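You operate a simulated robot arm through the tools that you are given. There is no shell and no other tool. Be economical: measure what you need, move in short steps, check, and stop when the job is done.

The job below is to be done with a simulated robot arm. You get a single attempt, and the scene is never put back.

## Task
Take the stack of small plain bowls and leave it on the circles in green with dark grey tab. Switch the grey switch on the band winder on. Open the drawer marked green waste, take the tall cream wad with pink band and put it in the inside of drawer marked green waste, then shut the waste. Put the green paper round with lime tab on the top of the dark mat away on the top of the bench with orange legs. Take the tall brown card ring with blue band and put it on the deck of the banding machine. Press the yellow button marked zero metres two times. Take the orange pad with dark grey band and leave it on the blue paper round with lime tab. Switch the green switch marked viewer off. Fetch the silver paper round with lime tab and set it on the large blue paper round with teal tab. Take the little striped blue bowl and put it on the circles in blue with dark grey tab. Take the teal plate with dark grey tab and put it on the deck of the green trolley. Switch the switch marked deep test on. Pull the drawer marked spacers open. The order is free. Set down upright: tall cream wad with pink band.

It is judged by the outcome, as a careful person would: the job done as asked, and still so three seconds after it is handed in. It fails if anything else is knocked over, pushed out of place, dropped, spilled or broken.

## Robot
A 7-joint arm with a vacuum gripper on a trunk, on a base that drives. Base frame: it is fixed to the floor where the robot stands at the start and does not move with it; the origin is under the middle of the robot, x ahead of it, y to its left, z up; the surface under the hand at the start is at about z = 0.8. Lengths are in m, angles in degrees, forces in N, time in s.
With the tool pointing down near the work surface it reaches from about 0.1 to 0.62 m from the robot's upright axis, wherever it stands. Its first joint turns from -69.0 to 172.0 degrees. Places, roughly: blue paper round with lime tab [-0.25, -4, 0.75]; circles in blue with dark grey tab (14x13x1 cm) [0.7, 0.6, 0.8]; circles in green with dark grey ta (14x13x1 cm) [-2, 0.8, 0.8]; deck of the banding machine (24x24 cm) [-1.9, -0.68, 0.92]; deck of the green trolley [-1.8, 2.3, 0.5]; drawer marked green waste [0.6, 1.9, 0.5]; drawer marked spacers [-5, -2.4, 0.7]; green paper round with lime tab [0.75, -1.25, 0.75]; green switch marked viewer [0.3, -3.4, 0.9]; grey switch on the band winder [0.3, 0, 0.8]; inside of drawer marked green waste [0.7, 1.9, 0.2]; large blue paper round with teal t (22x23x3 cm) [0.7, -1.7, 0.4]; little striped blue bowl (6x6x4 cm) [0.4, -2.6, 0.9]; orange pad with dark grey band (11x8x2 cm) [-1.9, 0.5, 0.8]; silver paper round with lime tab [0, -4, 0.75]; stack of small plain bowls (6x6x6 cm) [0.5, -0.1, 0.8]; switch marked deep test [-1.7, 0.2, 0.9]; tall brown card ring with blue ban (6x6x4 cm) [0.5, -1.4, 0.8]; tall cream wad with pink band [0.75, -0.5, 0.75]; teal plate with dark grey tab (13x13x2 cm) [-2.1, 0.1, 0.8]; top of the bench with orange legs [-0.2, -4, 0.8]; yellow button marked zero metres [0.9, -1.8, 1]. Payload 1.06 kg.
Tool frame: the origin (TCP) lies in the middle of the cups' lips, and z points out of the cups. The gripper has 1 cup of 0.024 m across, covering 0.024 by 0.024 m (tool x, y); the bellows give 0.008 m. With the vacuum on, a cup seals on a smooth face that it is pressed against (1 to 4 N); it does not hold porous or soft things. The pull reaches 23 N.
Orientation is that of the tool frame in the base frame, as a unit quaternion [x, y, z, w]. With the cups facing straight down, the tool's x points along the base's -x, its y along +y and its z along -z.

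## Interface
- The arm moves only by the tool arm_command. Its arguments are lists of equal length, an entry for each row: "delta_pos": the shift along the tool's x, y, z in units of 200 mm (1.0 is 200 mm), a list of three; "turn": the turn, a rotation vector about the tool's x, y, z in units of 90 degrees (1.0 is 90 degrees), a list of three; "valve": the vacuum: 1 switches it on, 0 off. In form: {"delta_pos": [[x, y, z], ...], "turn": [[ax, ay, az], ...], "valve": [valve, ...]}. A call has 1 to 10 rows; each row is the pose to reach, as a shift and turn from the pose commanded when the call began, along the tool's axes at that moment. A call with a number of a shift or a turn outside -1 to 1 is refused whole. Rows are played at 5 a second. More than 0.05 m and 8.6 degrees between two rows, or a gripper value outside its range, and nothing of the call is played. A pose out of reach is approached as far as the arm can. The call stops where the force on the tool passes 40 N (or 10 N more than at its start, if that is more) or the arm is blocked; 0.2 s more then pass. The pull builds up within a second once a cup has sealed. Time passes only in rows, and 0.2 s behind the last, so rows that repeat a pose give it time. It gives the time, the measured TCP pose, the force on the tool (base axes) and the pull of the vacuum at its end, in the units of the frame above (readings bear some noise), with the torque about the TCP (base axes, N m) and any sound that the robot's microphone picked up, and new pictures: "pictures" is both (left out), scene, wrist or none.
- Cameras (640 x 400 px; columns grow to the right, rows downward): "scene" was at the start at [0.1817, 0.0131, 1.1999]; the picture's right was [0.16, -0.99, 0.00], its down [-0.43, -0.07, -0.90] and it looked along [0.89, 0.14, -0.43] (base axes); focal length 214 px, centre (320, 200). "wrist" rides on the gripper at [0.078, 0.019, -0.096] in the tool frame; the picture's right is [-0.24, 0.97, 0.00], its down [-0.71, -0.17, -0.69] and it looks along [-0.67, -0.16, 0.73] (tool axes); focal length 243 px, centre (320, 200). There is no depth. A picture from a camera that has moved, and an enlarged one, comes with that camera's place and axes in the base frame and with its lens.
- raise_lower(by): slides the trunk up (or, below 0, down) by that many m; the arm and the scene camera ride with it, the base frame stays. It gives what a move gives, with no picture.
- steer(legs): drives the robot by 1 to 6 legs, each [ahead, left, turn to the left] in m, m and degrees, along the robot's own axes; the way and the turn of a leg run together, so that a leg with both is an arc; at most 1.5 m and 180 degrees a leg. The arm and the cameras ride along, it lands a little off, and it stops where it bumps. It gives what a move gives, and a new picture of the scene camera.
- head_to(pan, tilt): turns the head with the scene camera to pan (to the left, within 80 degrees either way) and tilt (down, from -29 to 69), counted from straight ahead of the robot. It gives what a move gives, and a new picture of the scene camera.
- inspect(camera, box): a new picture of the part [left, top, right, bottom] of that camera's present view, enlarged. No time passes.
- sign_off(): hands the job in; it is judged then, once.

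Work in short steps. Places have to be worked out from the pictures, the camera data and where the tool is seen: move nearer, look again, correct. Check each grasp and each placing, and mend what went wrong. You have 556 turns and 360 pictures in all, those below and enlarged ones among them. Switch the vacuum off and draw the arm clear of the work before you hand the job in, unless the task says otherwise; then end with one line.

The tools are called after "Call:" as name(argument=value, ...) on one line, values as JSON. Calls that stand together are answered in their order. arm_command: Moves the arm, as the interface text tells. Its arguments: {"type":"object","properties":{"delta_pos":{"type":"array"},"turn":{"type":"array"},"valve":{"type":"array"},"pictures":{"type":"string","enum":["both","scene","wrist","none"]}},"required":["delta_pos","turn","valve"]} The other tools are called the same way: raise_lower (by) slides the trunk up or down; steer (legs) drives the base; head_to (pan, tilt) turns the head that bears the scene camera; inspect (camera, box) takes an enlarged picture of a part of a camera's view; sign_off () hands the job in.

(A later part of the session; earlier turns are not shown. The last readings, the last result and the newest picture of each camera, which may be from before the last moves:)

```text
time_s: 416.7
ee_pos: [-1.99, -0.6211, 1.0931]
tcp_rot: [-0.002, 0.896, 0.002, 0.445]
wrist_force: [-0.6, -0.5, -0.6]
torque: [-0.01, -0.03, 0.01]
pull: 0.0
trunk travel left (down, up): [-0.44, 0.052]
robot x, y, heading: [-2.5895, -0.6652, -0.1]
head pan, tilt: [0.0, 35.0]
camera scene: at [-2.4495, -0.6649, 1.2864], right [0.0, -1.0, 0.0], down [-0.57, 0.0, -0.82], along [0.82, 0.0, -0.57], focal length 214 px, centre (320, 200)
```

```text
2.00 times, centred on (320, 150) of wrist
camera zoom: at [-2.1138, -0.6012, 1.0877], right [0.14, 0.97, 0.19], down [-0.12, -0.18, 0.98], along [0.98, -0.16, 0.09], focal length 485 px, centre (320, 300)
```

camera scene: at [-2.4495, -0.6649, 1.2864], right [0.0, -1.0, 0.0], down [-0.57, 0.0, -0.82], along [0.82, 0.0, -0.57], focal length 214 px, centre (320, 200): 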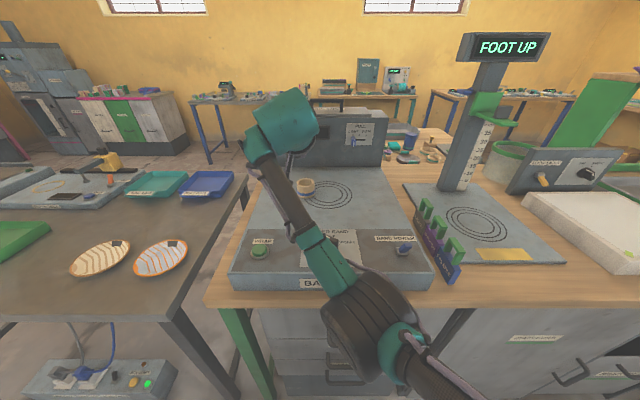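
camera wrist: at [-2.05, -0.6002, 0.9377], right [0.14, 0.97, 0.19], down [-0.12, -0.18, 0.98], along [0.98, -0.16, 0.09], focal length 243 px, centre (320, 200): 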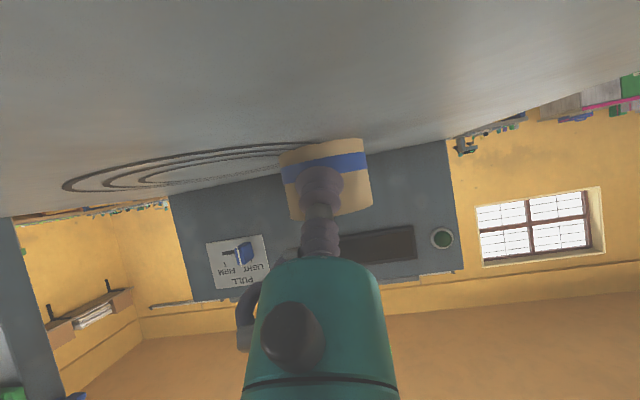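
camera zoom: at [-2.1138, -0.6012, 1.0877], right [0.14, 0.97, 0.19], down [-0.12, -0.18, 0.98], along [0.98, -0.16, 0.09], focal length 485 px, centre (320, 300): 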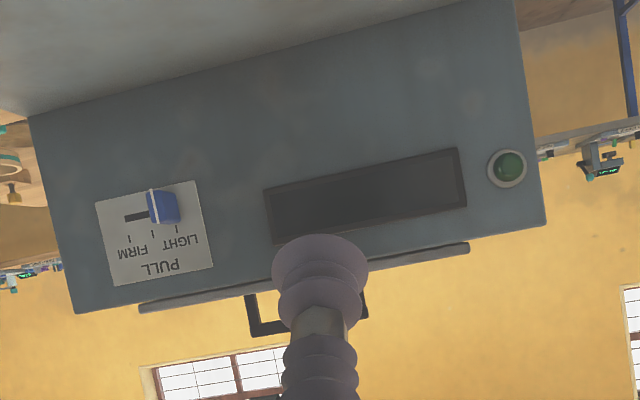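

Ring is on the deck, upright. Next the spacers drawer at [-5,-2.4]: back off, turn and look.

Call:
steer(legs=[[-0.4, 0, 0], [0, 0, -140]])

Call:
head_to(pan=0, tilt=15)

```text
time_s: 425.1
ee_pos: [-3.4384, -1.0746, 1.092]
tcp_rot: [0.843, 0.301, -0.419, 0.152]
wrist_force: [-0.3, 0.6, -1.0]
torque: [0.03, 0.0, -0.01]
pull: 0.0
trunk travel left (down, up): [-0.44, 0.052]
robot x, y, heading: [-2.9964, -0.6644, -141.2]
head pan, tilt: [0.0, 35.0]
camera scene: at [-3.1063, -0.7526, 1.2863], right [-0.63, 0.78, 0.0], down [0.45, 0.36, -0.82], along [-0.64, -0.52, -0.57], focal length 214 px, centre (320, 200)
```

scene: 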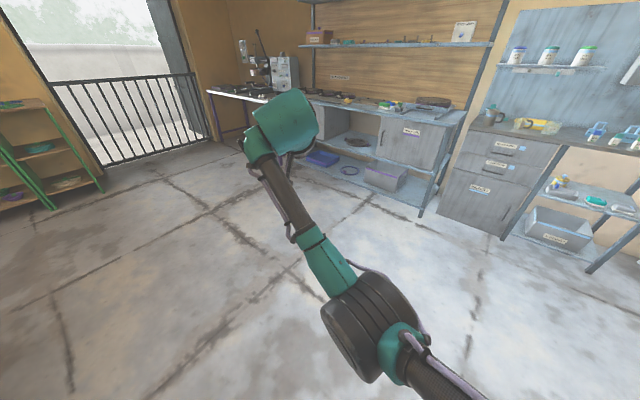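

```text
time_s: 425.9
ee_pos: [-3.438, -1.074, 1.0921]
tcp_rot: [0.843, 0.3, -0.42, 0.151]
wrist_force: [0.2, -0.5, -0.1]
torque: [-0.01, 0.02, -0.01]
pull: 0.1
trunk travel left (down, up): [-0.44, 0.052]
robot x, y, heading: [-3.0007, -0.6624, -141.1]
head pan, tilt: [0.0, 15.0]
camera scene: at [-3.1105, -0.756, 1.3183], right [-0.63, 0.78, 0.0], down [0.2, 0.16, -0.97], along [-0.75, -0.61, -0.26], focal length 214 px, centre (320, 200)
```

scene: 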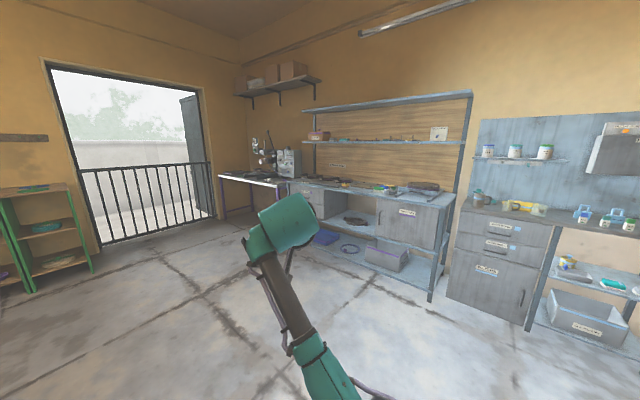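

Call:
inspect(camera="scene", box=[270, 170, 450, 282])

```text
3.56 times, centred on (360, 226) of scene
camera zoom: at [-3.1105, -0.756, 1.3183], right [-0.63, 0.78, 0.0], down [0.2, 0.16, -0.97], along [-0.75, -0.61, -0.26], focal length 763 px, centre (178, 108)
```

zoom: 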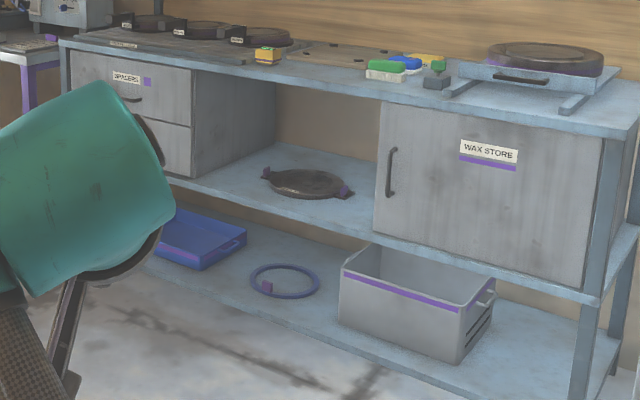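

The SPACERS drawer is the top-left one under the bench. Drive to stand in front of it facing -x.

Call:
steer(legs=[[1.1, 0, 0], [0, 0, -39], [0, 0.95, 0]])

Call:
head_to(pan=0, tilt=30)

```text
time_s: 441.9
ee_pos: [-4.455, -2.3947, 1.0922]
tcp_rot: [0.895, 0.011, -0.446, 0.007]
wrist_force: [0.5, -0.4, 0.2]
torque: [0.0, -0.02, 0.01]
pull: 0.0
trunk travel left (down, up): [-0.44, 0.052]
robot x, y, heading: [-3.8531, -2.3412, -178.9]
head pan, tilt: [0.0, 15.0]
camera scene: at [-4.0003, -2.3448, 1.3183], right [-0.02, 1.0, 0.0], down [0.26, 0.01, -0.97], along [-0.97, -0.02, -0.26], focal length 214 px, centre (320, 200)
```

scene: 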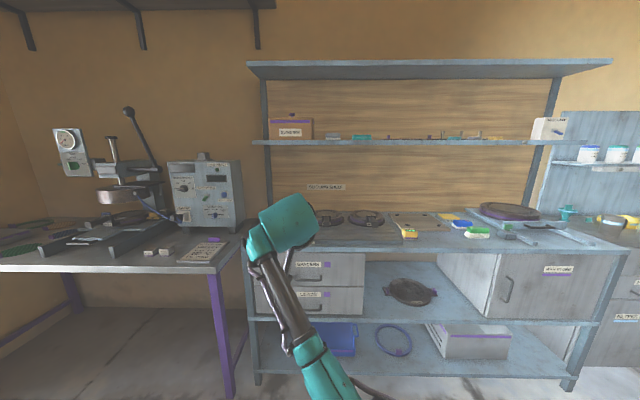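

```text
time_s: 442.7
ee_pos: [-4.4559, -2.3956, 1.093]
tcp_rot: [0.895, 0.009, -0.446, 0.007]
wrist_force: [0.2, -0.3, -1.1]
torque: [0.0, 0.0, -0.01]
pull: 0.0
trunk travel left (down, up): [-0.44, 0.052]
robot x, y, heading: [-3.8562, -2.343, -178.7]
head pan, tilt: [0.0, 30.0]
camera scene: at [-3.9974, -2.3447, 1.2942], right [-0.02, 1.0, 0.0], down [0.5, 0.01, -0.87], along [-0.87, -0.02, -0.5], focal length 214 px, centre (320, 200)
```

scene: 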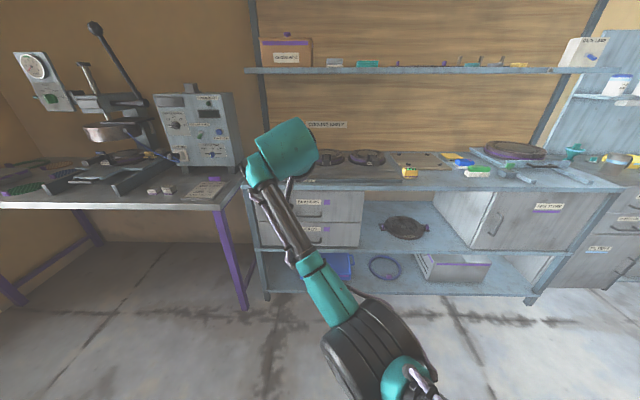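

Rotate the tool to horizontal and lower the trunk to drawer height, still well in front.

Call:
arm_command(delta_pos=[[0, 0, 0], [0, 0, 0], [0, 0, 0], [0, 0, 0], [0, 0, 0]], turn=[[0, -0.08, 0], [0, -0.16, 0], [0, -0.24, 0], [0, -0.32, 0], [0, -0.4, 0]], valve=[0, 0, 0, 0, 0], pictures="none")

Call:
raise_lower(by=-0.38)

Call:
inspect(camera="wrist", box=[0, 0, 640, 400])

Call:
inspect(camera="scene", box=[0, 0, 640, 400])

```text
time_s: 443.9
ee_pos: [-4.4551, -2.3951, 1.0929]
tcp_rot: [0.712, 0.009, -0.702, 0.012]
wrist_force: [-0.4, -0.1, 0.5]
torque: [-0.03, -0.01, 0.0]
pull: 0.0
trunk travel left (down, up): [-0.44, 0.052]
robot x, y, heading: [-3.8542, -2.338, -178.8]
head pan, tilt: [0.0, 30.0]
```

```text
time_s: 447.6
ee_pos: [-4.4548, -2.3965, 0.7132]
tcp_rot: [0.713, 0.008, -0.701, 0.01]
wrist_force: [0.4, 0.9, 0.7]
torque: [0.02, 0.0, 0.03]
pull: 0.0
trunk travel left (down, up): [-0.06, 0.432]
robot x, y, heading: [-3.8542, -2.3427, -179.0]
head pan, tilt: [0.0, 30.0]
```

```text
1.00 times, centred on (320, 200) of wrist (not enlarged: the box is as wide or as high as the picture)
camera zoom: at [-4.3587, -2.4102, 0.6359], right [0.02, -0.97, 0.24], down [0.67, 0.19, 0.72], along [-0.74, 0.14, 0.65], focal length 243 px, centre (320, 200)
```

zoom: 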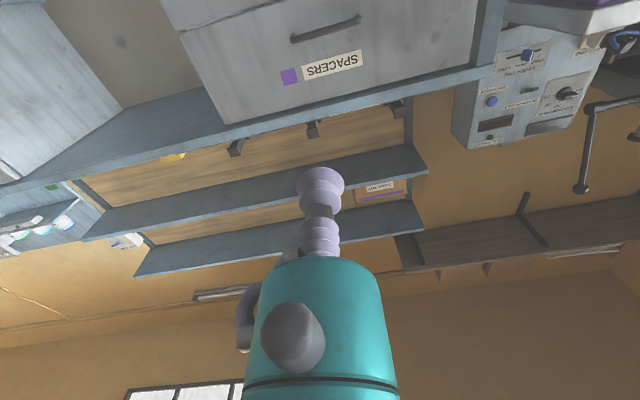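

```text
1.00 times, centred on (320, 200) of scene (not enlarged: the box is as wide or as high as the picture)
camera zoom: at [-4.1221, -2.3471, 0.8862], right [-0.02, 1.0, 0.0], down [0.5, 0.01, -0.87], along [-0.87, -0.02, -0.5], focal length 214 px, centre (320, 200)
```

zoom: 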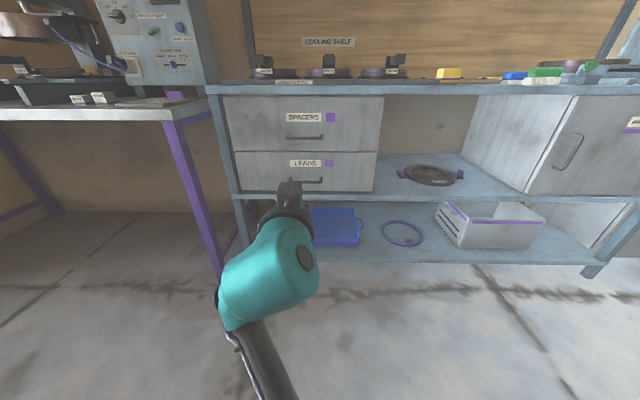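

SPACERS face at x≈-4.90, z 0.64–0.83, y centre -2.42. I'll seal at about [y -2.30, z 0.70], right of the handle. Shift sideways and drive in.

Call:
arm_command(delta_pos=[[0.01, -0.2, 0], [0.02, -0.4, 0], [0.025, -0.54, 0]], turn=[[0, 0, 0], [0, 0, 0], [0, 0, 0]], valve=[0, 0, 0], pictures="none")

Call:
steer(legs=[[0.33, 0, 0]])

Call:
inspect(camera="wrist", box=[0, 0, 640, 400])

```text
time_s: 448.4
ee_pos: [-4.4581, -2.2863, 0.7062]
tcp_rot: [0.714, 0.007, -0.7, 0.01]
wrist_force: [0.1, 0.4, 0.5]
torque: [-0.02, 0.0, 0.0]
pull: 0.0
trunk travel left (down, up): [-0.06, 0.432]
robot x, y, heading: [-3.8537, -2.3405, -179.0]
head pan, tilt: [0.0, 30.0]
```

```text
time_s: 450.6
ee_pos: [-4.7904, -2.2875, 0.7073]
tcp_rot: [0.714, 0.006, -0.7, 0.008]
wrist_force: [0.3, 0.5, 0.6]
torque: [0.02, -0.01, -0.03]
pull: 0.0
trunk travel left (down, up): [-0.06, 0.432]
robot x, y, heading: [-4.1878, -2.3445, -179.6]
head pan, tilt: [0.0, 30.0]
camera scene: at [-4.4542, -2.3502, 0.8862], right [-0.01, 1.0, 0.0], down [0.5, 0.01, -0.87], along [-0.87, -0.01, -0.5], focal length 214 px, centre (320, 200)
```

scene: 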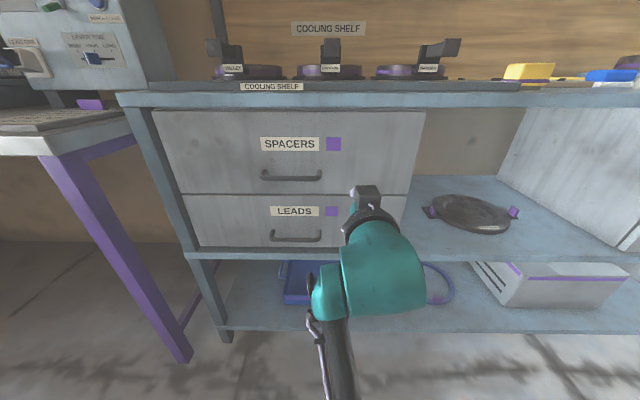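

```text
1.00 times, centred on (320, 200) of wrist (not enlarged: the box is as wide or as high as the picture)
camera zoom: at [-4.6934, -2.3037, 0.6302], right [0.01, -0.97, 0.24], down [0.67, 0.19, 0.72], along [-0.74, 0.15, 0.65], focal length 243 px, centre (320, 200)
```

zoom: 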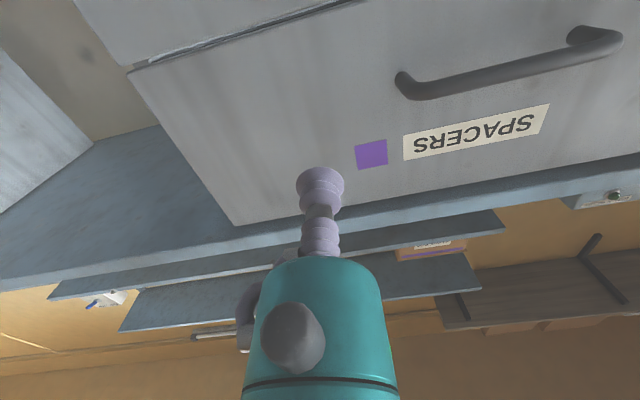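

Advance toward the face with vacuum on.

Call:
arm_command(delta_pos=[[0, 0, 0.15], [0, 0, 0.3], [0, 0, 0.34], [0, 0, 0.38], [0, 0, 0.42], [0, 0, 0.46]], turn=[[0, 0, 0], [0, 0, 0], [0, 0, 0], [0, 0, 0], [0, 0, 0], [0, 0, 0]], valve=[1, 1, 1, 1, 1, 1], pictures="none")

```text
time_s: 452.0
ee_pos: [-4.8838, -2.2872, 0.7046]
tcp_rot: [0.714, 0.006, -0.7, 0.008]
wrist_force: [-0.3, 0.6, 0.0]
torque: [0.01, 0.01, 0.0]
pull: 0.1
trunk travel left (down, up): [-0.06, 0.432]
robot x, y, heading: [-4.1849, -2.3496, -179.4]
head pan, tilt: [0.0, 30.0]
```

Call:
arm_command(delta_pos=[[0, 0, 0.03], [0, 0, 0.06], [0, 0, 0.09], [0, 0, 0.12], [0, 0, 0.15], [0, 0, 0.15]], turn=[[0, 0, 0], [0, 0, 0], [0, 0, 0], [0, 0, 0], [0, 0, 0], [0, 0, 0]], valve=[1, 1, 1, 1, 1, 1], pictures="wrist")

```text
time_s: 453.0
ee_pos: [-4.9044, -2.2892, 0.7051]
tcp_rot: [0.714, 0.004, -0.7, 0.006]
wrist_force: [20.9, -0.1, 0.6]
torque: [-0.03, 0.12, -0.1]
pull: 22.9
trunk travel left (down, up): [-0.06, 0.432]
robot x, y, heading: [-4.188, -2.3465, -179.2]
head pan, tilt: [0.0, 30.0]
stopped in row 5: the force on the tool passed its limit at 55 N (the readings are from after the stop); the commanded pose is now the measured one
camera wrist: at [-4.8076, -2.3051, 0.6282], right [0.01, -0.97, 0.24], down [0.67, 0.18, 0.72], along [-0.74, 0.15, 0.65], focal length 243 px, centre (320, 200)
```

wrist: 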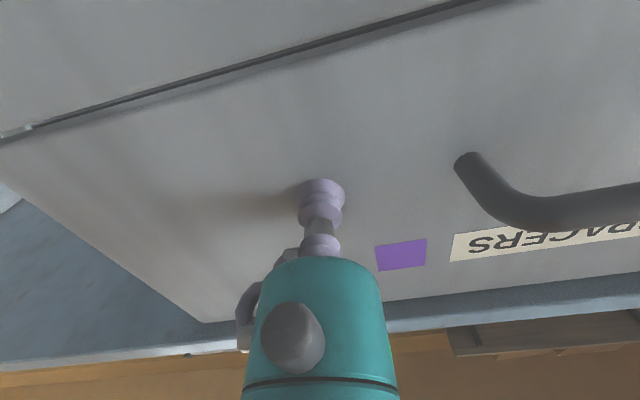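

Sealed on the drawer face. Pull back slowly with the arm, monitoring the pull.

Call:
arm_command(delta_pos=[[0, 0, -0.05], [0, 0, -0.1], [0, 0, -0.15], [0, 0, -0.2], [0, 0, -0.25], [0, 0, -0.3], [0, 0, -0.35], [0, 0, -0.4], [0, 0, -0.45], [0, 0, -0.5]], turn=[[0, 0, 0], [0, 0, 0], [0, 0, 0], [0, 0, 0], [0, 0, 0], [0, 0, 0], [0, 0, 0], [0, 0, 0], [0, 0, 0], [0, 0, 0]], valve=[1, 1, 1, 1, 1, 1, 1, 1, 1, 1], pictures="scene")

```text
time_s: 455.2
ee_pos: [-4.8046, -2.2874, 0.7046]
tcp_rot: [0.715, 0.006, -0.699, 0.007]
wrist_force: [-0.2, -8.3, -2.1]
torque: [-0.02, 0.08, -0.18]
pull: 22.7
trunk travel left (down, up): [-0.06, 0.432]
robot x, y, heading: [-4.1844, -2.3467, -179.2]
head pan, tilt: [0.0, 30.0]
camera scene: at [-4.454, -2.3507, 0.8861], right [-0.01, 1.0, 0.0], down [0.5, 0.01, -0.87], along [-0.87, -0.01, -0.5], focal length 214 px, centre (320, 200)
```

scene: 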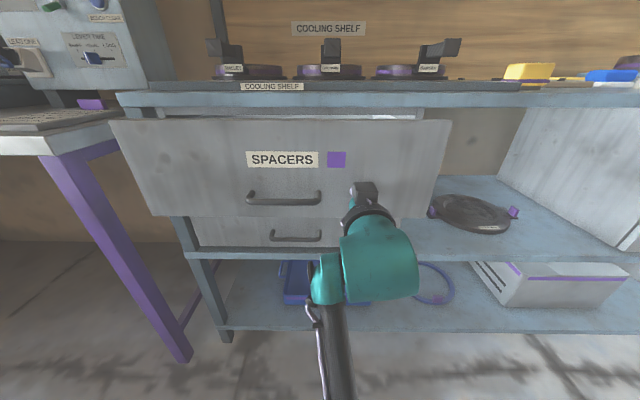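

Opening nicely. Continue pulling another 10 cm with slight sideways correction.

Call:
arm_command(delta_pos=[[0, 0.015, -0.05], [0, 0.018, -0.1], [0, 0.02, -0.15], [0, 0.022, -0.2], [0, 0.024, -0.25], [0, 0.026, -0.3], [0, 0.028, -0.35], [0, 0.03, -0.4], [0, 0.032, -0.45], [0, 0.034, -0.5]], turn=[[0, 0, 0], [0, 0, 0], [0, 0, 0], [0, 0, 0], [0, 0, 0], [0, 0, 0], [0, 0, 0], [0, 0, 0], [0, 0, 0], [0, 0, 0]], valve=[1, 1, 1, 1, 1, 1, 1, 1, 1, 1], pictures="scene")

```text
time_s: 457.4
ee_pos: [-4.7067, -2.2944, 0.7162]
tcp_rot: [0.707, 0.008, -0.707, 0.008]
wrist_force: [0.4, -3.6, -7.2]
torque: [-0.01, 0.01, -0.04]
pull: 22.8
trunk travel left (down, up): [-0.06, 0.432]
robot x, y, heading: [-4.1899, -2.3495, -179.2]
head pan, tilt: [0.0, 30.0]
camera scene: at [-4.4539, -2.3505, 0.8871], right [-0.01, 1.0, 0.0], down [0.5, 0.01, -0.87], along [-0.87, -0.01, -0.5], focal length 214 px, centre (320, 200)
```

scene: 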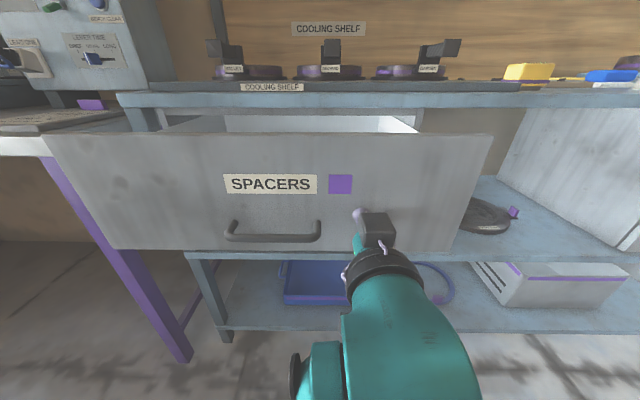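

20 cm open; pull a further 8 cm with the base.

Call:
steer(legs=[[-0.08, 0, 0]])

```text
time_s: 458.5
ee_pos: [-4.6308, -2.292, 0.7171]
tcp_rot: [-0.707, -0.004, 0.707, -0.006]
wrist_force: [0.3, -6.9, 4.2]
torque: [0.1, 0.0, 0.01]
pull: 22.6
trunk travel left (down, up): [-0.06, 0.432]
robot x, y, heading: [-4.1079, -2.346, -179.0]
head pan, tilt: [0.0, 30.0]
camera scene: at [-4.3772, -2.3497, 0.8869], right [-0.01, 1.0, 0.0], down [0.5, 0.01, -0.87], along [-0.87, -0.01, -0.5], focal length 214 px, centre (320, 200)
```

scene: 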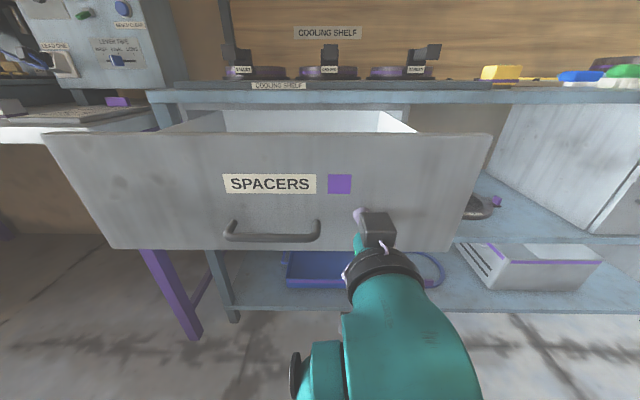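

Drawer is open ~27 cm. Release and back away.

Call:
arm_command(delta_pos=[[0, 0, 0], [0, 0, 0], [0, 0, 0], [0, 0, -0.02], [0, 0, -0.04]], turn=[[0, 0, 0], [0, 0, 0], [0, 0, 0], [0, 0, 0], [0, 0, 0]], valve=[0, 0, 0, 0, 0], pictures="none")

Call:
steer(legs=[[-0.4, 0, 0]])

Call:
raise_lower(by=0.38)

```text
time_s: 459.7
ee_pos: [-4.6236, -2.2914, 0.7254]
tcp_rot: [-0.698, -0.005, 0.716, -0.007]
wrist_force: [-0.4, 0.8, -0.1]
torque: [0.01, -0.01, -0.04]
pull: 0.0
trunk travel left (down, up): [-0.06, 0.432]
robot x, y, heading: [-4.1121, -2.3467, -179.1]
head pan, tilt: [0.0, 30.0]
```

```text
time_s: 462.2
ee_pos: [-4.2167, -2.2876, 0.7255]
tcp_rot: [-0.699, -0.003, 0.715, -0.007]
wrist_force: [-0.9, 0.4, 0.4]
torque: [-0.01, -0.02, 0.03]
pull: 0.1
trunk travel left (down, up): [-0.06, 0.432]
robot x, y, heading: [-3.7, -2.3417, -179.2]
head pan, tilt: [0.0, 30.0]
camera scene: at [-3.9705, -2.3445, 0.8864], right [-0.01, 1.0, 0.0], down [0.5, 0.01, -0.87], along [-0.87, -0.01, -0.5], focal length 214 px, centre (320, 200)
```

scene: 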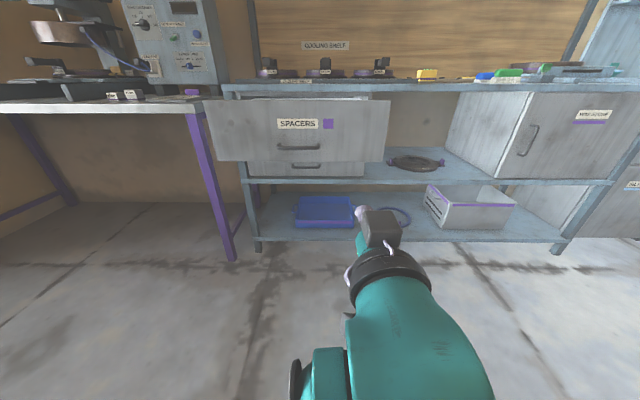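

```text
time_s: 465.9
ee_pos: [-4.2155, -2.2867, 1.104]
tcp_rot: [-0.699, -0.003, 0.715, -0.007]
wrist_force: [-0.8, -0.4, -0.5]
torque: [0.03, -0.03, 0.02]
pull: 0.0
trunk travel left (down, up): [-0.44, 0.052]
robot x, y, heading: [-3.7064, -2.3389, -179.5]
head pan, tilt: [0.0, 30.0]
```

Drawer is open. Straighten the tool for the next jobs.

Call:
arm_command(delta_pos=[[0, 0, 0], [0, 0, 0], [0, 0, 0], [0, 0, 0], [0, 0, 0], [0, 0, 0], [0, 0, 0], [0, 0, 0], [0, 0, 0], [0, 0, 0]], turn=[[0, 0.09, 0], [0, 0.18, 0], [0, 0.27, 0], [0, 0.36, 0], [0, 0.45, 0], [0, 0.54, 0], [0, 0.63, 0], [0, 0.72, 0], [0, 0.81, 0], [0, 0.9, 0]], valve=[0, 0, 0, 0, 0, 0, 0, 0, 0, 0], pictures="none")

Call:
arm_command(delta_pos=[[0, 0, 0], [0, 0, 0]], turn=[[0, 0.06, 0], [0, 0.114, 0]], valve=[0, 0], pictures="none")

Call:
head_to(pan=70, tilt=15)

```text
time_s: 468.1
ee_pos: [-4.3032, -2.2948, 1.1157]
tcp_rot: [0.996, 0.008, -0.09, 0.004]
wrist_force: [0.1, 0.2, -0.2]
torque: [0.01, 0.0, 0.01]
pull: 0.2
out of reach, approached as far as the arm can: row 6, 7, 8, 9, 10
trunk travel left (down, up): [-0.44, 0.052]
robot x, y, heading: [-3.7043, -2.3406, -179.4]
head pan, tilt: [0.0, 30.0]
```

```text
time_s: 468.7
ee_pos: [-4.3069, -2.2936, 1.1181]
tcp_rot: [1.0, 0.005, -0.027, 0.008]
wrist_force: [-0.5, 0.5, 0.4]
torque: [0.0, -0.01, -0.01]
pull: 0.0
out of reach, approached as far as the arm can: row 2
trunk travel left (down, up): [-0.44, 0.052]
robot x, y, heading: [-3.7044, -2.3398, -179.5]
head pan, tilt: [0.0, 30.0]
```

```text
time_s: 470.1
ee_pos: [-4.3066, -2.2939, 1.1182]
tcp_rot: [1.0, 0.006, -0.025, 0.008]
wrist_force: [0.9, 0.7, 0.4]
torque: [-0.02, 0.04, -0.01]
pull: 0.1
trunk travel left (down, up): [-0.44, 0.052]
robot x, y, heading: [-3.7052, -2.3391, -179.4]
head pan, tilt: [70.0, 15.0]
camera scene: at [-3.7864, -2.4302, 1.3183], right [-0.94, 0.33, 0.0], down [0.09, 0.24, -0.97], along [-0.32, -0.91, -0.26], focal length 214 px, centre (320, 200)
```

scene: 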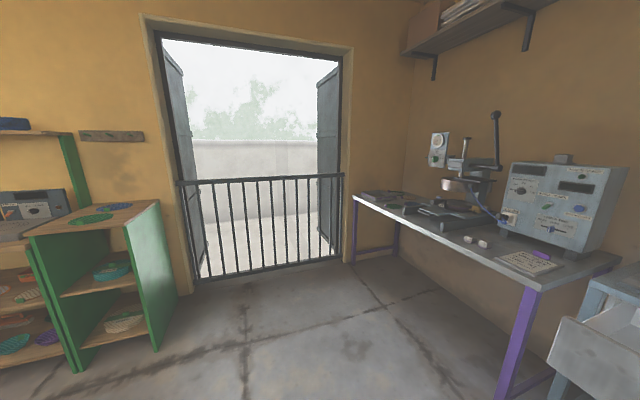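

Call:
head_to(pan=0, tilt=22)

Call:
steer(legs=[[-0.2, 0, 0], [0, 0, -178]])

```text
time_s: 471.5
ee_pos: [-4.3058, -2.2943, 1.1189]
tcp_rot: [1.0, 0.006, -0.026, 0.008]
wrist_force: [0.4, -0.3, 0.4]
torque: [-0.02, 0.0, 0.01]
pull: 0.0
trunk travel left (down, up): [-0.44, 0.052]
robot x, y, heading: [-3.7028, -2.3398, -179.6]
head pan, tilt: [0.0, 22.0]
camera scene: at [-3.8482, -2.3432, 1.307], right [-0.01, 1.0, 0.0], down [0.37, 0.0, -0.93], along [-0.93, -0.01, -0.37], focal length 214 px, centre (320, 200)
```

scene: 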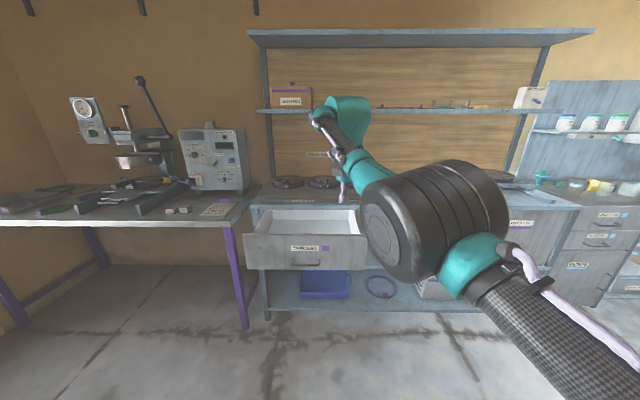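

```text
time_s: 480.4
ee_pos: [-2.9059, -2.3694, 1.1178]
tcp_rot: [-0.018, 0.999, 0.008, 0.026]
wrist_force: [0.3, -0.3, 0.0]
torque: [0.01, 0.02, 0.0]
pull: 0.1
trunk travel left (down, up): [-0.44, 0.052]
robot x, y, heading: [-3.5051, -2.3394, 2.0]
head pan, tilt: [0.0, 22.0]
camera scene: at [-3.3631, -2.3341, 1.307], right [0.04, -1.0, 0.0], down [-0.37, -0.01, -0.93], along [0.93, 0.03, -0.37], focal length 214 px, centre (320, 200)
```

scene: 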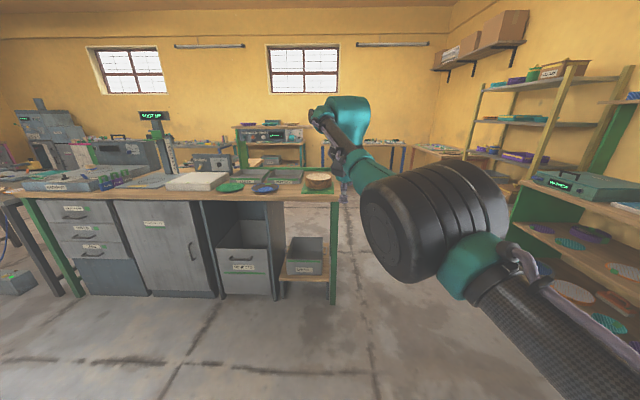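

There's a passage south of the counter. Drive along y≈-2.88 back to the east side.

Call:
steer(legs=[[0, 0, -2], [0, -0.54, 0], [1.4, 0, 0], [1.4, 0, 0]])

```text
time_s: 498.7
ee_pos: [-0.1748, -2.9941, 1.1184]
tcp_rot: [0.019, 0.999, 0.007, 0.026]
wrist_force: [-0.6, 0.6, -0.2]
torque: [0.02, 0.05, 0.01]
pull: 0.1
trunk travel left (down, up): [-0.44, 0.052]
robot x, y, heading: [-0.7745, -2.9184, -2.4]
head pan, tilt: [0.0, 22.0]
camera scene: at [-0.6287, -2.9243, 1.3069], right [-0.04, -1.0, 0.0], down [-0.37, 0.01, -0.93], along [0.93, -0.04, -0.37], focal length 214 px, centre (320, 200)
```

scene: 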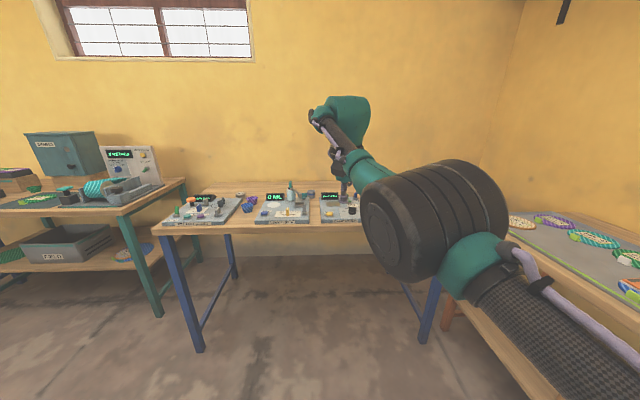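

Approach the viewer switch: move ahead and right, then look down.

Call:
steer(legs=[[0.4, -0.3, 2.4]])

Call:
head_to(pan=5, tilt=45)

Call:
inspect(camera="scene", box=[160, 80, 480, 280])

```text
time_s: 501.9
ee_pos: [0.2292, -3.2621, 1.1184]
tcp_rot: [-0.004, 1.0, 0.008, 0.026]
wrist_force: [0.6, -0.7, -0.1]
torque: [0.0, 0.02, 0.02]
pull: 0.2
trunk travel left (down, up): [-0.44, 0.052]
robot x, y, heading: [-0.3726, -3.2145, 0.5]
head pan, tilt: [0.0, 22.0]
camera scene: at [-0.2286, -3.2146, 1.3069], right [0.01, -1.0, 0.0], down [-0.37, 0.0, -0.93], along [0.93, 0.01, -0.37], focal length 214 px, centre (320, 200)
```

scene: 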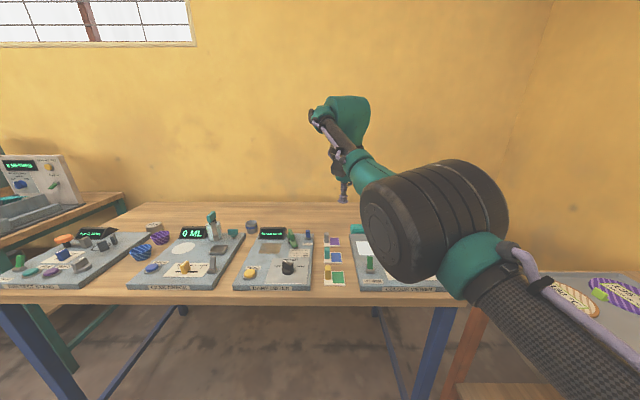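

```text
time_s: 502.7
ee_pos: [0.2283, -3.2621, 1.1179]
tcp_rot: [-0.004, 1.0, 0.008, 0.027]
wrist_force: [0.2, 0.1, 0.6]
torque: [-0.01, 0.0, -0.01]
pull: 0.0
trunk travel left (down, up): [-0.44, 0.052]
robot x, y, heading: [-0.374, -3.2155, 0.6]
head pan, tilt: [5.0, 45.0]
camera scene: at [-0.2407, -3.2075, 1.2716], right [0.1, -1.0, 0.0], down [-0.7, -0.07, -0.71], along [0.7, 0.07, -0.71], focal length 214 px, centre (320, 200)
```

scene: 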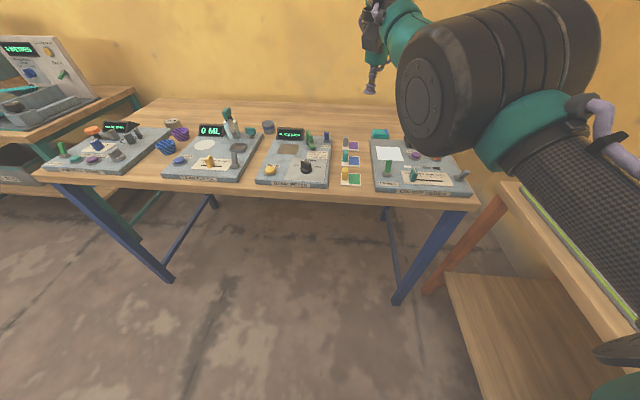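

```text
2.00 times, centred on (320, 180) of scene
camera zoom: at [-0.2407, -3.2075, 1.2716], right [0.1, -1.0, 0.0], down [-0.7, -0.07, -0.71], along [0.7, 0.07, -0.71], focal length 429 px, centre (320, 240)
```

zoom: 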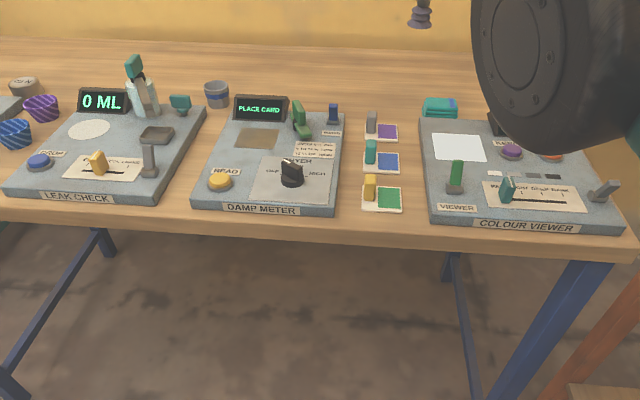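

The green VIEWER paddle is leaning away (on), at ≈[0.33,-3.37]. Move in and hover near it.

Call:
steer(legs=[[0.22, -0.08, 0]])

Call:
arm_command(delta_pos=[[0.1, -0.05, 0.2], [0.2, -0.1, 0.4], [0.27, -0.12, 0.6], [0.3, -0.12, 0.8]], turn=[[0, 0.01, 0], [0, 0.02, 0], [0, 0.034, 0], [0, 0.034, 0]], valve=[0, 0, 0, 0], pictures="wrist")

Call:
inspect(camera="scene", box=[240, 120, 480, 270])

```text
time_s: 504.5
ee_pos: [0.4497, -3.342, 1.1183]
tcp_rot: [-0.004, 1.0, 0.008, 0.027]
wrist_force: [0.4, 0.1, -0.6]
torque: [-0.03, -0.01, -0.04]
pull: 0.0
trunk travel left (down, up): [-0.44, 0.052]
robot x, y, heading: [-0.1479, -3.2917, 0.5]
head pan, tilt: [5.0, 45.0]
camera scene: at [-0.0173, -3.2872, 1.2714], right [0.1, -1.0, 0.0], down [-0.7, -0.07, -0.71], along [0.7, 0.07, -0.71], focal length 214 px, centre (320, 200)
```

scene: 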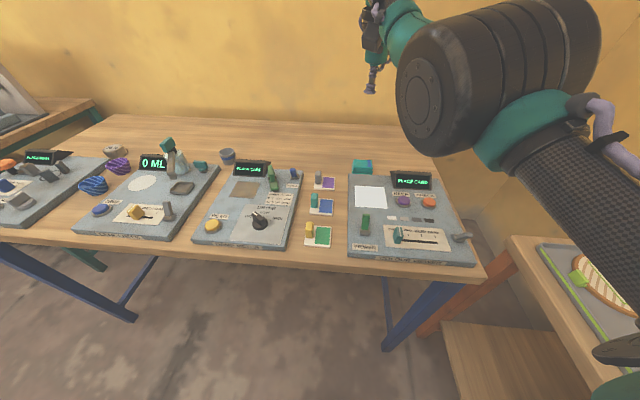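

```text
time_s: 505.5
ee_pos: [0.4115, -3.3625, 0.9467]
tcp_rot: [-0.005, 1.0, 0.008, 0.0]
wrist_force: [0.4, -0.3, 0.1]
torque: [0.03, 0.0, 0.0]
pull: 0.1
out of reach, approached as far as the arm can: row 1, 2, 3, 4
trunk travel left (down, up): [-0.44, 0.052]
robot x, y, heading: [-0.1499, -3.2972, 0.2]
head pan, tilt: [5.0, 45.0]
camera wrist: at [0.3321, -3.3446, 1.0416], right [0.23, 0.97, 0.01], down [0.71, -0.17, 0.68], along [0.67, -0.14, -0.73], focal length 243 px, centre (320, 200)
```

wrist: 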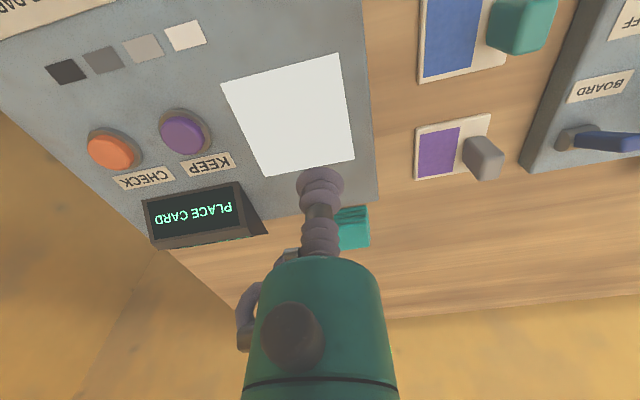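

```text
2.67 times, centred on (360, 195) of scene
camera zoom: at [-0.0181, -3.287, 1.2716], right [0.1, -1.0, 0.0], down [-0.7, -0.07, -0.71], along [0.7, 0.07, -0.71], focal length 572 px, centre (213, 213)
```

zoom: 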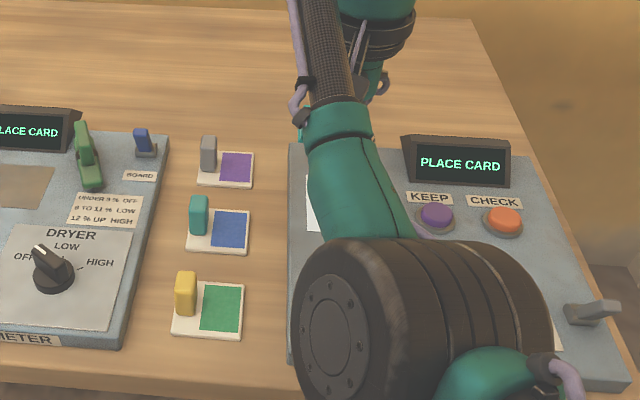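

Paddle tip ≈[0.327,-3.364,0.885]. Lower the cup on its far side at x≈0.362.

Call:
arm_command(delta_pos=[[0.12, 0, 0], [0.245, 0, 0], [0.245, 0, 0.1], [0.245, 0, 0.2]], turn=[[0, 0, 0], [0, 0, 0], [0, 0, 0], [0, 0, 0]], valve=[0, 0, 0, 0], pictures="wrist")

```text
time_s: 506.5
ee_pos: [0.3805, -3.3627, 0.8953]
tcp_rot: [-0.004, 1.0, 0.008, 0.0]
wrist_force: [0.3, 0.5, 0.8]
torque: [-0.02, 0.01, 0.0]
pull: 0.1
out of reach, approached as far as the arm can: row 1, 2, 3, 4
trunk travel left (down, up): [-0.44, 0.052]
robot x, y, heading: [-0.1543, -3.2929, 0.6]
head pan, tilt: [5.0, 45.0]
camera wrist: at [0.3006, -3.3448, 0.9907], right [0.23, 0.97, 0.01], down [0.71, -0.17, 0.68], along [0.67, -0.14, -0.73], focal length 243 px, centre (320, 200)
```

wrist: 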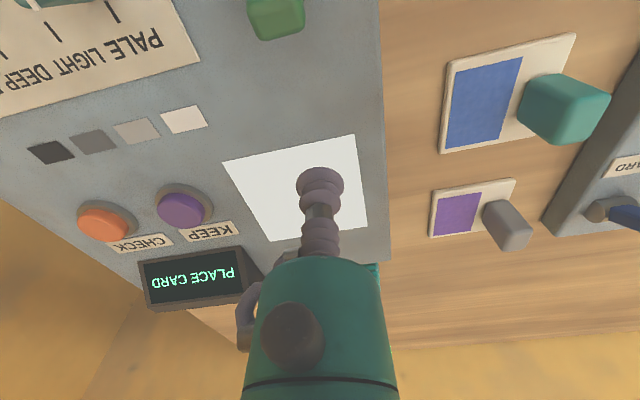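

Call:
arm_command(delta_pos=[[0.05, 0, 0], [0.1, 0, 0.03], [0.1, 0, 0.06]], turn=[[0, 0, 0], [0, 0, 0], [0, 0, 0]], valve=[0, 0, 0], pictures="none")

```text
time_s: 507.3
ee_pos: [0.3663, -3.3651, 0.8807]
tcp_rot: [-0.005, 1.0, 0.008, 0.001]
wrist_force: [0.7, 0.7, 0.0]
torque: [0.0, -0.02, 0.02]
pull: 0.2
out of reach, approached as far as the arm can: row 1, 2, 3
trunk travel left (down, up): [-0.44, 0.052]
robot x, y, heading: [-0.1472, -3.2914, 0.5]
head pan, tilt: [5.0, 45.0]
```

The arm is in an awkward posture; use the trunk to lower 1 cm and the base to pull the paddle.

Call:
raise_lower(by=-0.012)

Call:
inspect(camera="wrist", box=[160, 0, 480, 200])

```text
time_s: 507.9
ee_pos: [0.3648, -3.3629, 0.8527]
tcp_rot: [-0.005, 1.0, 0.007, -0.011]
wrist_force: [4.2, 1.5, 14.7]
torque: [-0.01, 0.1, 0.01]
pull: 0.2
trunk travel left (down, up): [-0.428, 0.064]
robot x, y, heading: [-0.1525, -3.2971, 0.7]
head pan, tilt: [5.0, 45.0]
```

```text
2.00 times, centred on (320, 100) of wrist
camera zoom: at [0.2867, -3.3445, 0.9506], right [0.23, 0.97, 0.01], down [0.72, -0.17, 0.67], along [0.65, -0.14, -0.74], focal length 485 px, centre (320, 400)
```

zoom: 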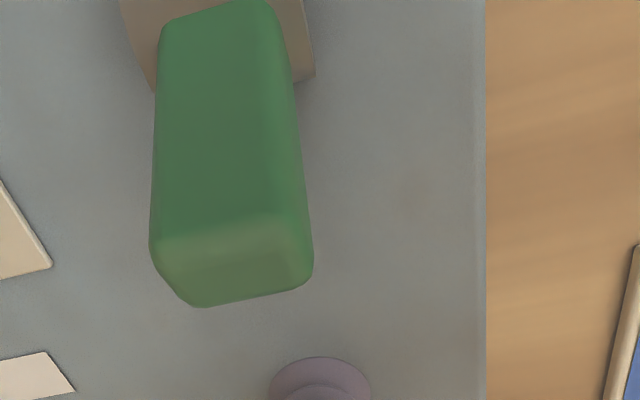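

Touching the plate; raise 1 cm and pull toward -x with the arm.

Call:
arm_command(delta_pos=[[0, 0, -0.06], [0, 0, -0.08], [0.1, -0.01, -0.08], [0.2, -0.01, -0.08], [0.28, -0.01, -0.08], [0.34, -0.01, -0.08]], turn=[[0, 0, 0], [0, 0, 0], [0, 0, 0], [0, 0, 0], [0, 0, 0], [0, 0, 0]], valve=[0, 0, 0, 0, 0, 0], pictures="none")

```text
time_s: 508.8
ee_pos: [0.3637, -3.365, 0.8546]
tcp_rot: [-0.004, 1.0, 0.007, 0.004]
wrist_force: [7.3, 1.6, 14.5]
torque: [-0.06, 0.15, -0.02]
pull: 0.1
out of reach, approached as far as the arm can: row 1, 2, 3, 4
trunk travel left (down, up): [-0.428, 0.064]
robot x, y, heading: [-0.1515, -3.291, 0.6]
head pan, tilt: [5.0, 45.0]
stopped in row 4: the force on the tool passed its limit at 54 N (the readings are from after the stop); the commanded pose is now the measured one
```

The arm is jammed in this posture. Raise the trunk and look.

Call:
raise_lower(by=0.06)

Call:
head_to(pan=-10, tilt=45)

```text
time_s: 509.8
ee_pos: [0.3618, -3.365, 0.912]
tcp_rot: [-0.005, 1.0, 0.007, 0.0]
wrist_force: [0.6, -1.1, 0.7]
torque: [-0.01, -0.03, 0.0]
pull: 0.1
trunk travel left (down, up): [-0.488, 0.004]
robot x, y, heading: [-0.1493, -3.2944, 0.6]
head pan, tilt: [5.0, 45.0]
```

```text
time_s: 510.6
ee_pos: [0.362, -3.3652, 0.9133]
tcp_rot: [-0.005, 1.0, 0.006, 0.0]
wrist_force: [0.3, -0.1, 0.1]
torque: [0.02, 0.01, -0.02]
pull: 0.1
trunk travel left (down, up): [-0.488, 0.004]
robot x, y, heading: [-0.1537, -3.2932, 0.5]
head pan, tilt: [-10.0, 45.0]
camera scene: at [-0.0648, -3.3084, 1.3236], right [-0.16, -0.99, 0.0], down [-0.7, 0.12, -0.71], along [0.7, -0.12, -0.71], focal length 214 px, centre (320, 200)
```

scene: 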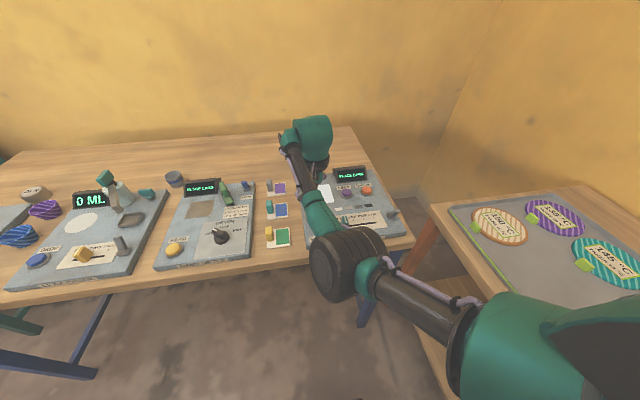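

The elbow hangs low near the bench edge. Raise the hand, check the device, then back the base up so the arm is more extended.

Call:
arm_command(delta_pos=[[0, 0, -0.2], [0, 0, -0.4], [0, 0, -0.6]], turn=[[0, 0, 0], [0, 0, 0], [0, 0, 0]], valve=[0, 0, 0], pictures="none")

Call:
steer(legs=[[-0.12, 0.1, 0]])

Call:
inspect(camera="scene", box=[280, 120, 440, 220])

```text
time_s: 511.4
ee_pos: [0.3883, -3.3648, 1.0234]
tcp_rot: [-0.005, 1.0, 0.007, 0.001]
wrist_force: [0.4, 0.1, 0.3]
torque: [0.01, 0.0, -0.01]
pull: 0.0
out of reach, approached as far as the arm can: row 2, 3
trunk travel left (down, up): [-0.488, 0.004]
robot x, y, heading: [-0.1521, -3.2928, 0.6]
head pan, tilt: [-10.0, 45.0]
```

```text
time_s: 512.9
ee_pos: [0.2659, -3.2683, 1.0235]
tcp_rot: [-0.003, 1.0, 0.007, 0.002]
wrist_force: [-0.8, 0.4, 0.9]
torque: [-0.08, 0.0, 0.01]
pull: 0.2
trunk travel left (down, up): [-0.488, 0.004]
robot x, y, heading: [-0.2732, -3.1995, 0.3]
head pan, tilt: [-10.0, 45.0]
camera scene: at [-0.1864, -3.2109, 1.3236], right [-0.17, -0.99, 0.0], down [-0.7, 0.12, -0.71], along [0.7, -0.12, -0.71], focal length 214 px, centre (320, 200)
```

scene: 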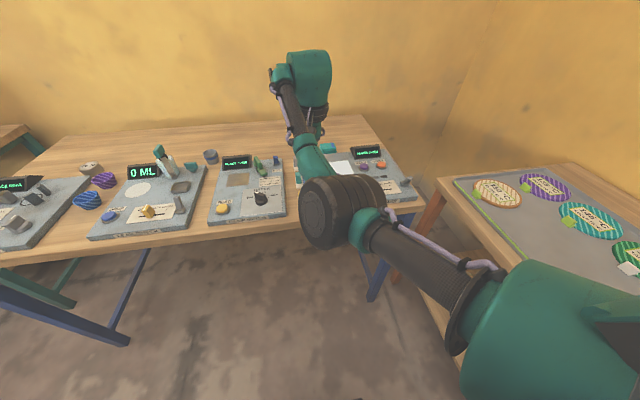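

```text
4.00 times, centred on (360, 170) of scene
camera zoom: at [-0.1864, -3.2109, 1.3236], right [-0.17, -0.99, 0.0], down [-0.7, 0.12, -0.71], along [0.7, -0.12, -0.71], focal length 858 px, centre (160, 320)
```

zoom: 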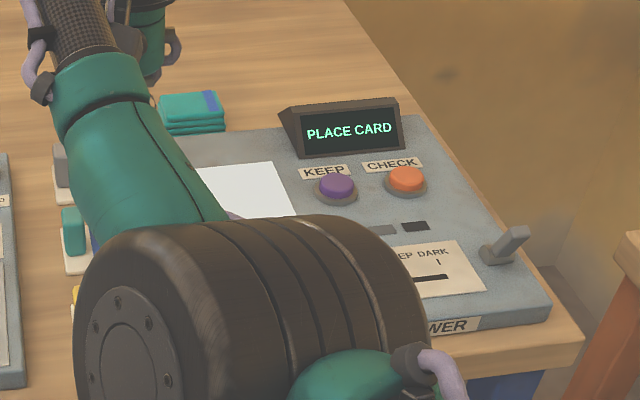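

Re-home the arm posture: bring the hand to the original carrying pose (0.39 ahead, 0.12 left, high), then look at its configuration.

Call:
arm_command(delta_pos=[[0.1, 0.15, -0.15], [0.2, 0.3, -0.3], [0.3, 0.45, -0.45], [0.4, 0.6, -0.6], [0.5, 0.75, -0.7], [0.6, 0.9, -0.8], [0.7, 0.94, -0.85]], turn=[[0, 0, 0], [0, 0, 0], [0, 0, 0], [0, 0, 0], [0, 0, 0], [0, 0, 0], [0, 0, 0]], valve=[0, 0, 0, 0, 0, 0, 0], pictures="scene")

```text
time_s: 514.5
ee_pos: [0.263, -3.1772, 1.181]
tcp_rot: [-0.003, 1.0, 0.007, 0.0]
wrist_force: [-0.3, 0.1, 0.3]
torque: [0.01, 0.0, -0.04]
pull: 0.0
out of reach, approached as far as the arm can: row 1, 2, 3, 4, 5, 6, 7
trunk travel left (down, up): [-0.488, 0.004]
robot x, y, heading: [-0.2713, -3.1978, 0.5]
head pan, tilt: [-10.0, 45.0]
camera scene: at [-0.1857, -3.2112, 1.3235], right [-0.17, -0.99, 0.0], down [-0.7, 0.12, -0.71], along [0.7, -0.12, -0.71], focal length 214 px, centre (320, 200)
```

scene: 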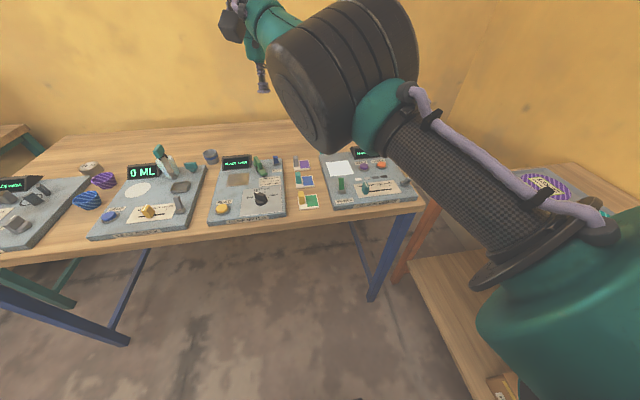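

The arm can't fold closer in this posture; I'll work with it extended instead. Test which pose deltas refer to, with a small safe move.

Call:
arm_command(delta_pos=[[-0.15, -0.15, 0.05], [-0.3, -0.3, 0.1], [-0.45, -0.45, 0.15], [-0.6, -0.6, 0.2], [-0.6, -0.6, 0.2]], turn=[[0, 0, 0], [0, 0, 0], [0, 0, 0], [0, 0, 0], [0, 0, 0]], valve=[0, 0, 0, 0, 0], pictures="none")

```text
time_s: 515.7
ee_pos: [0.3137, -3.32, 1.1345]
tcp_rot: [-0.005, 1.0, 0.008, 0.002]
wrist_force: [0.6, 0.1, -0.7]
torque: [0.03, -0.03, 0.01]
pull: 0.0
out of reach, approached as far as the arm can: row 1, 2, 3, 4, 5
trunk travel left (down, up): [-0.488, 0.004]
robot x, y, heading: [-0.2725, -3.1938, 0.6]
head pan, tilt: [-10.0, 45.0]
```

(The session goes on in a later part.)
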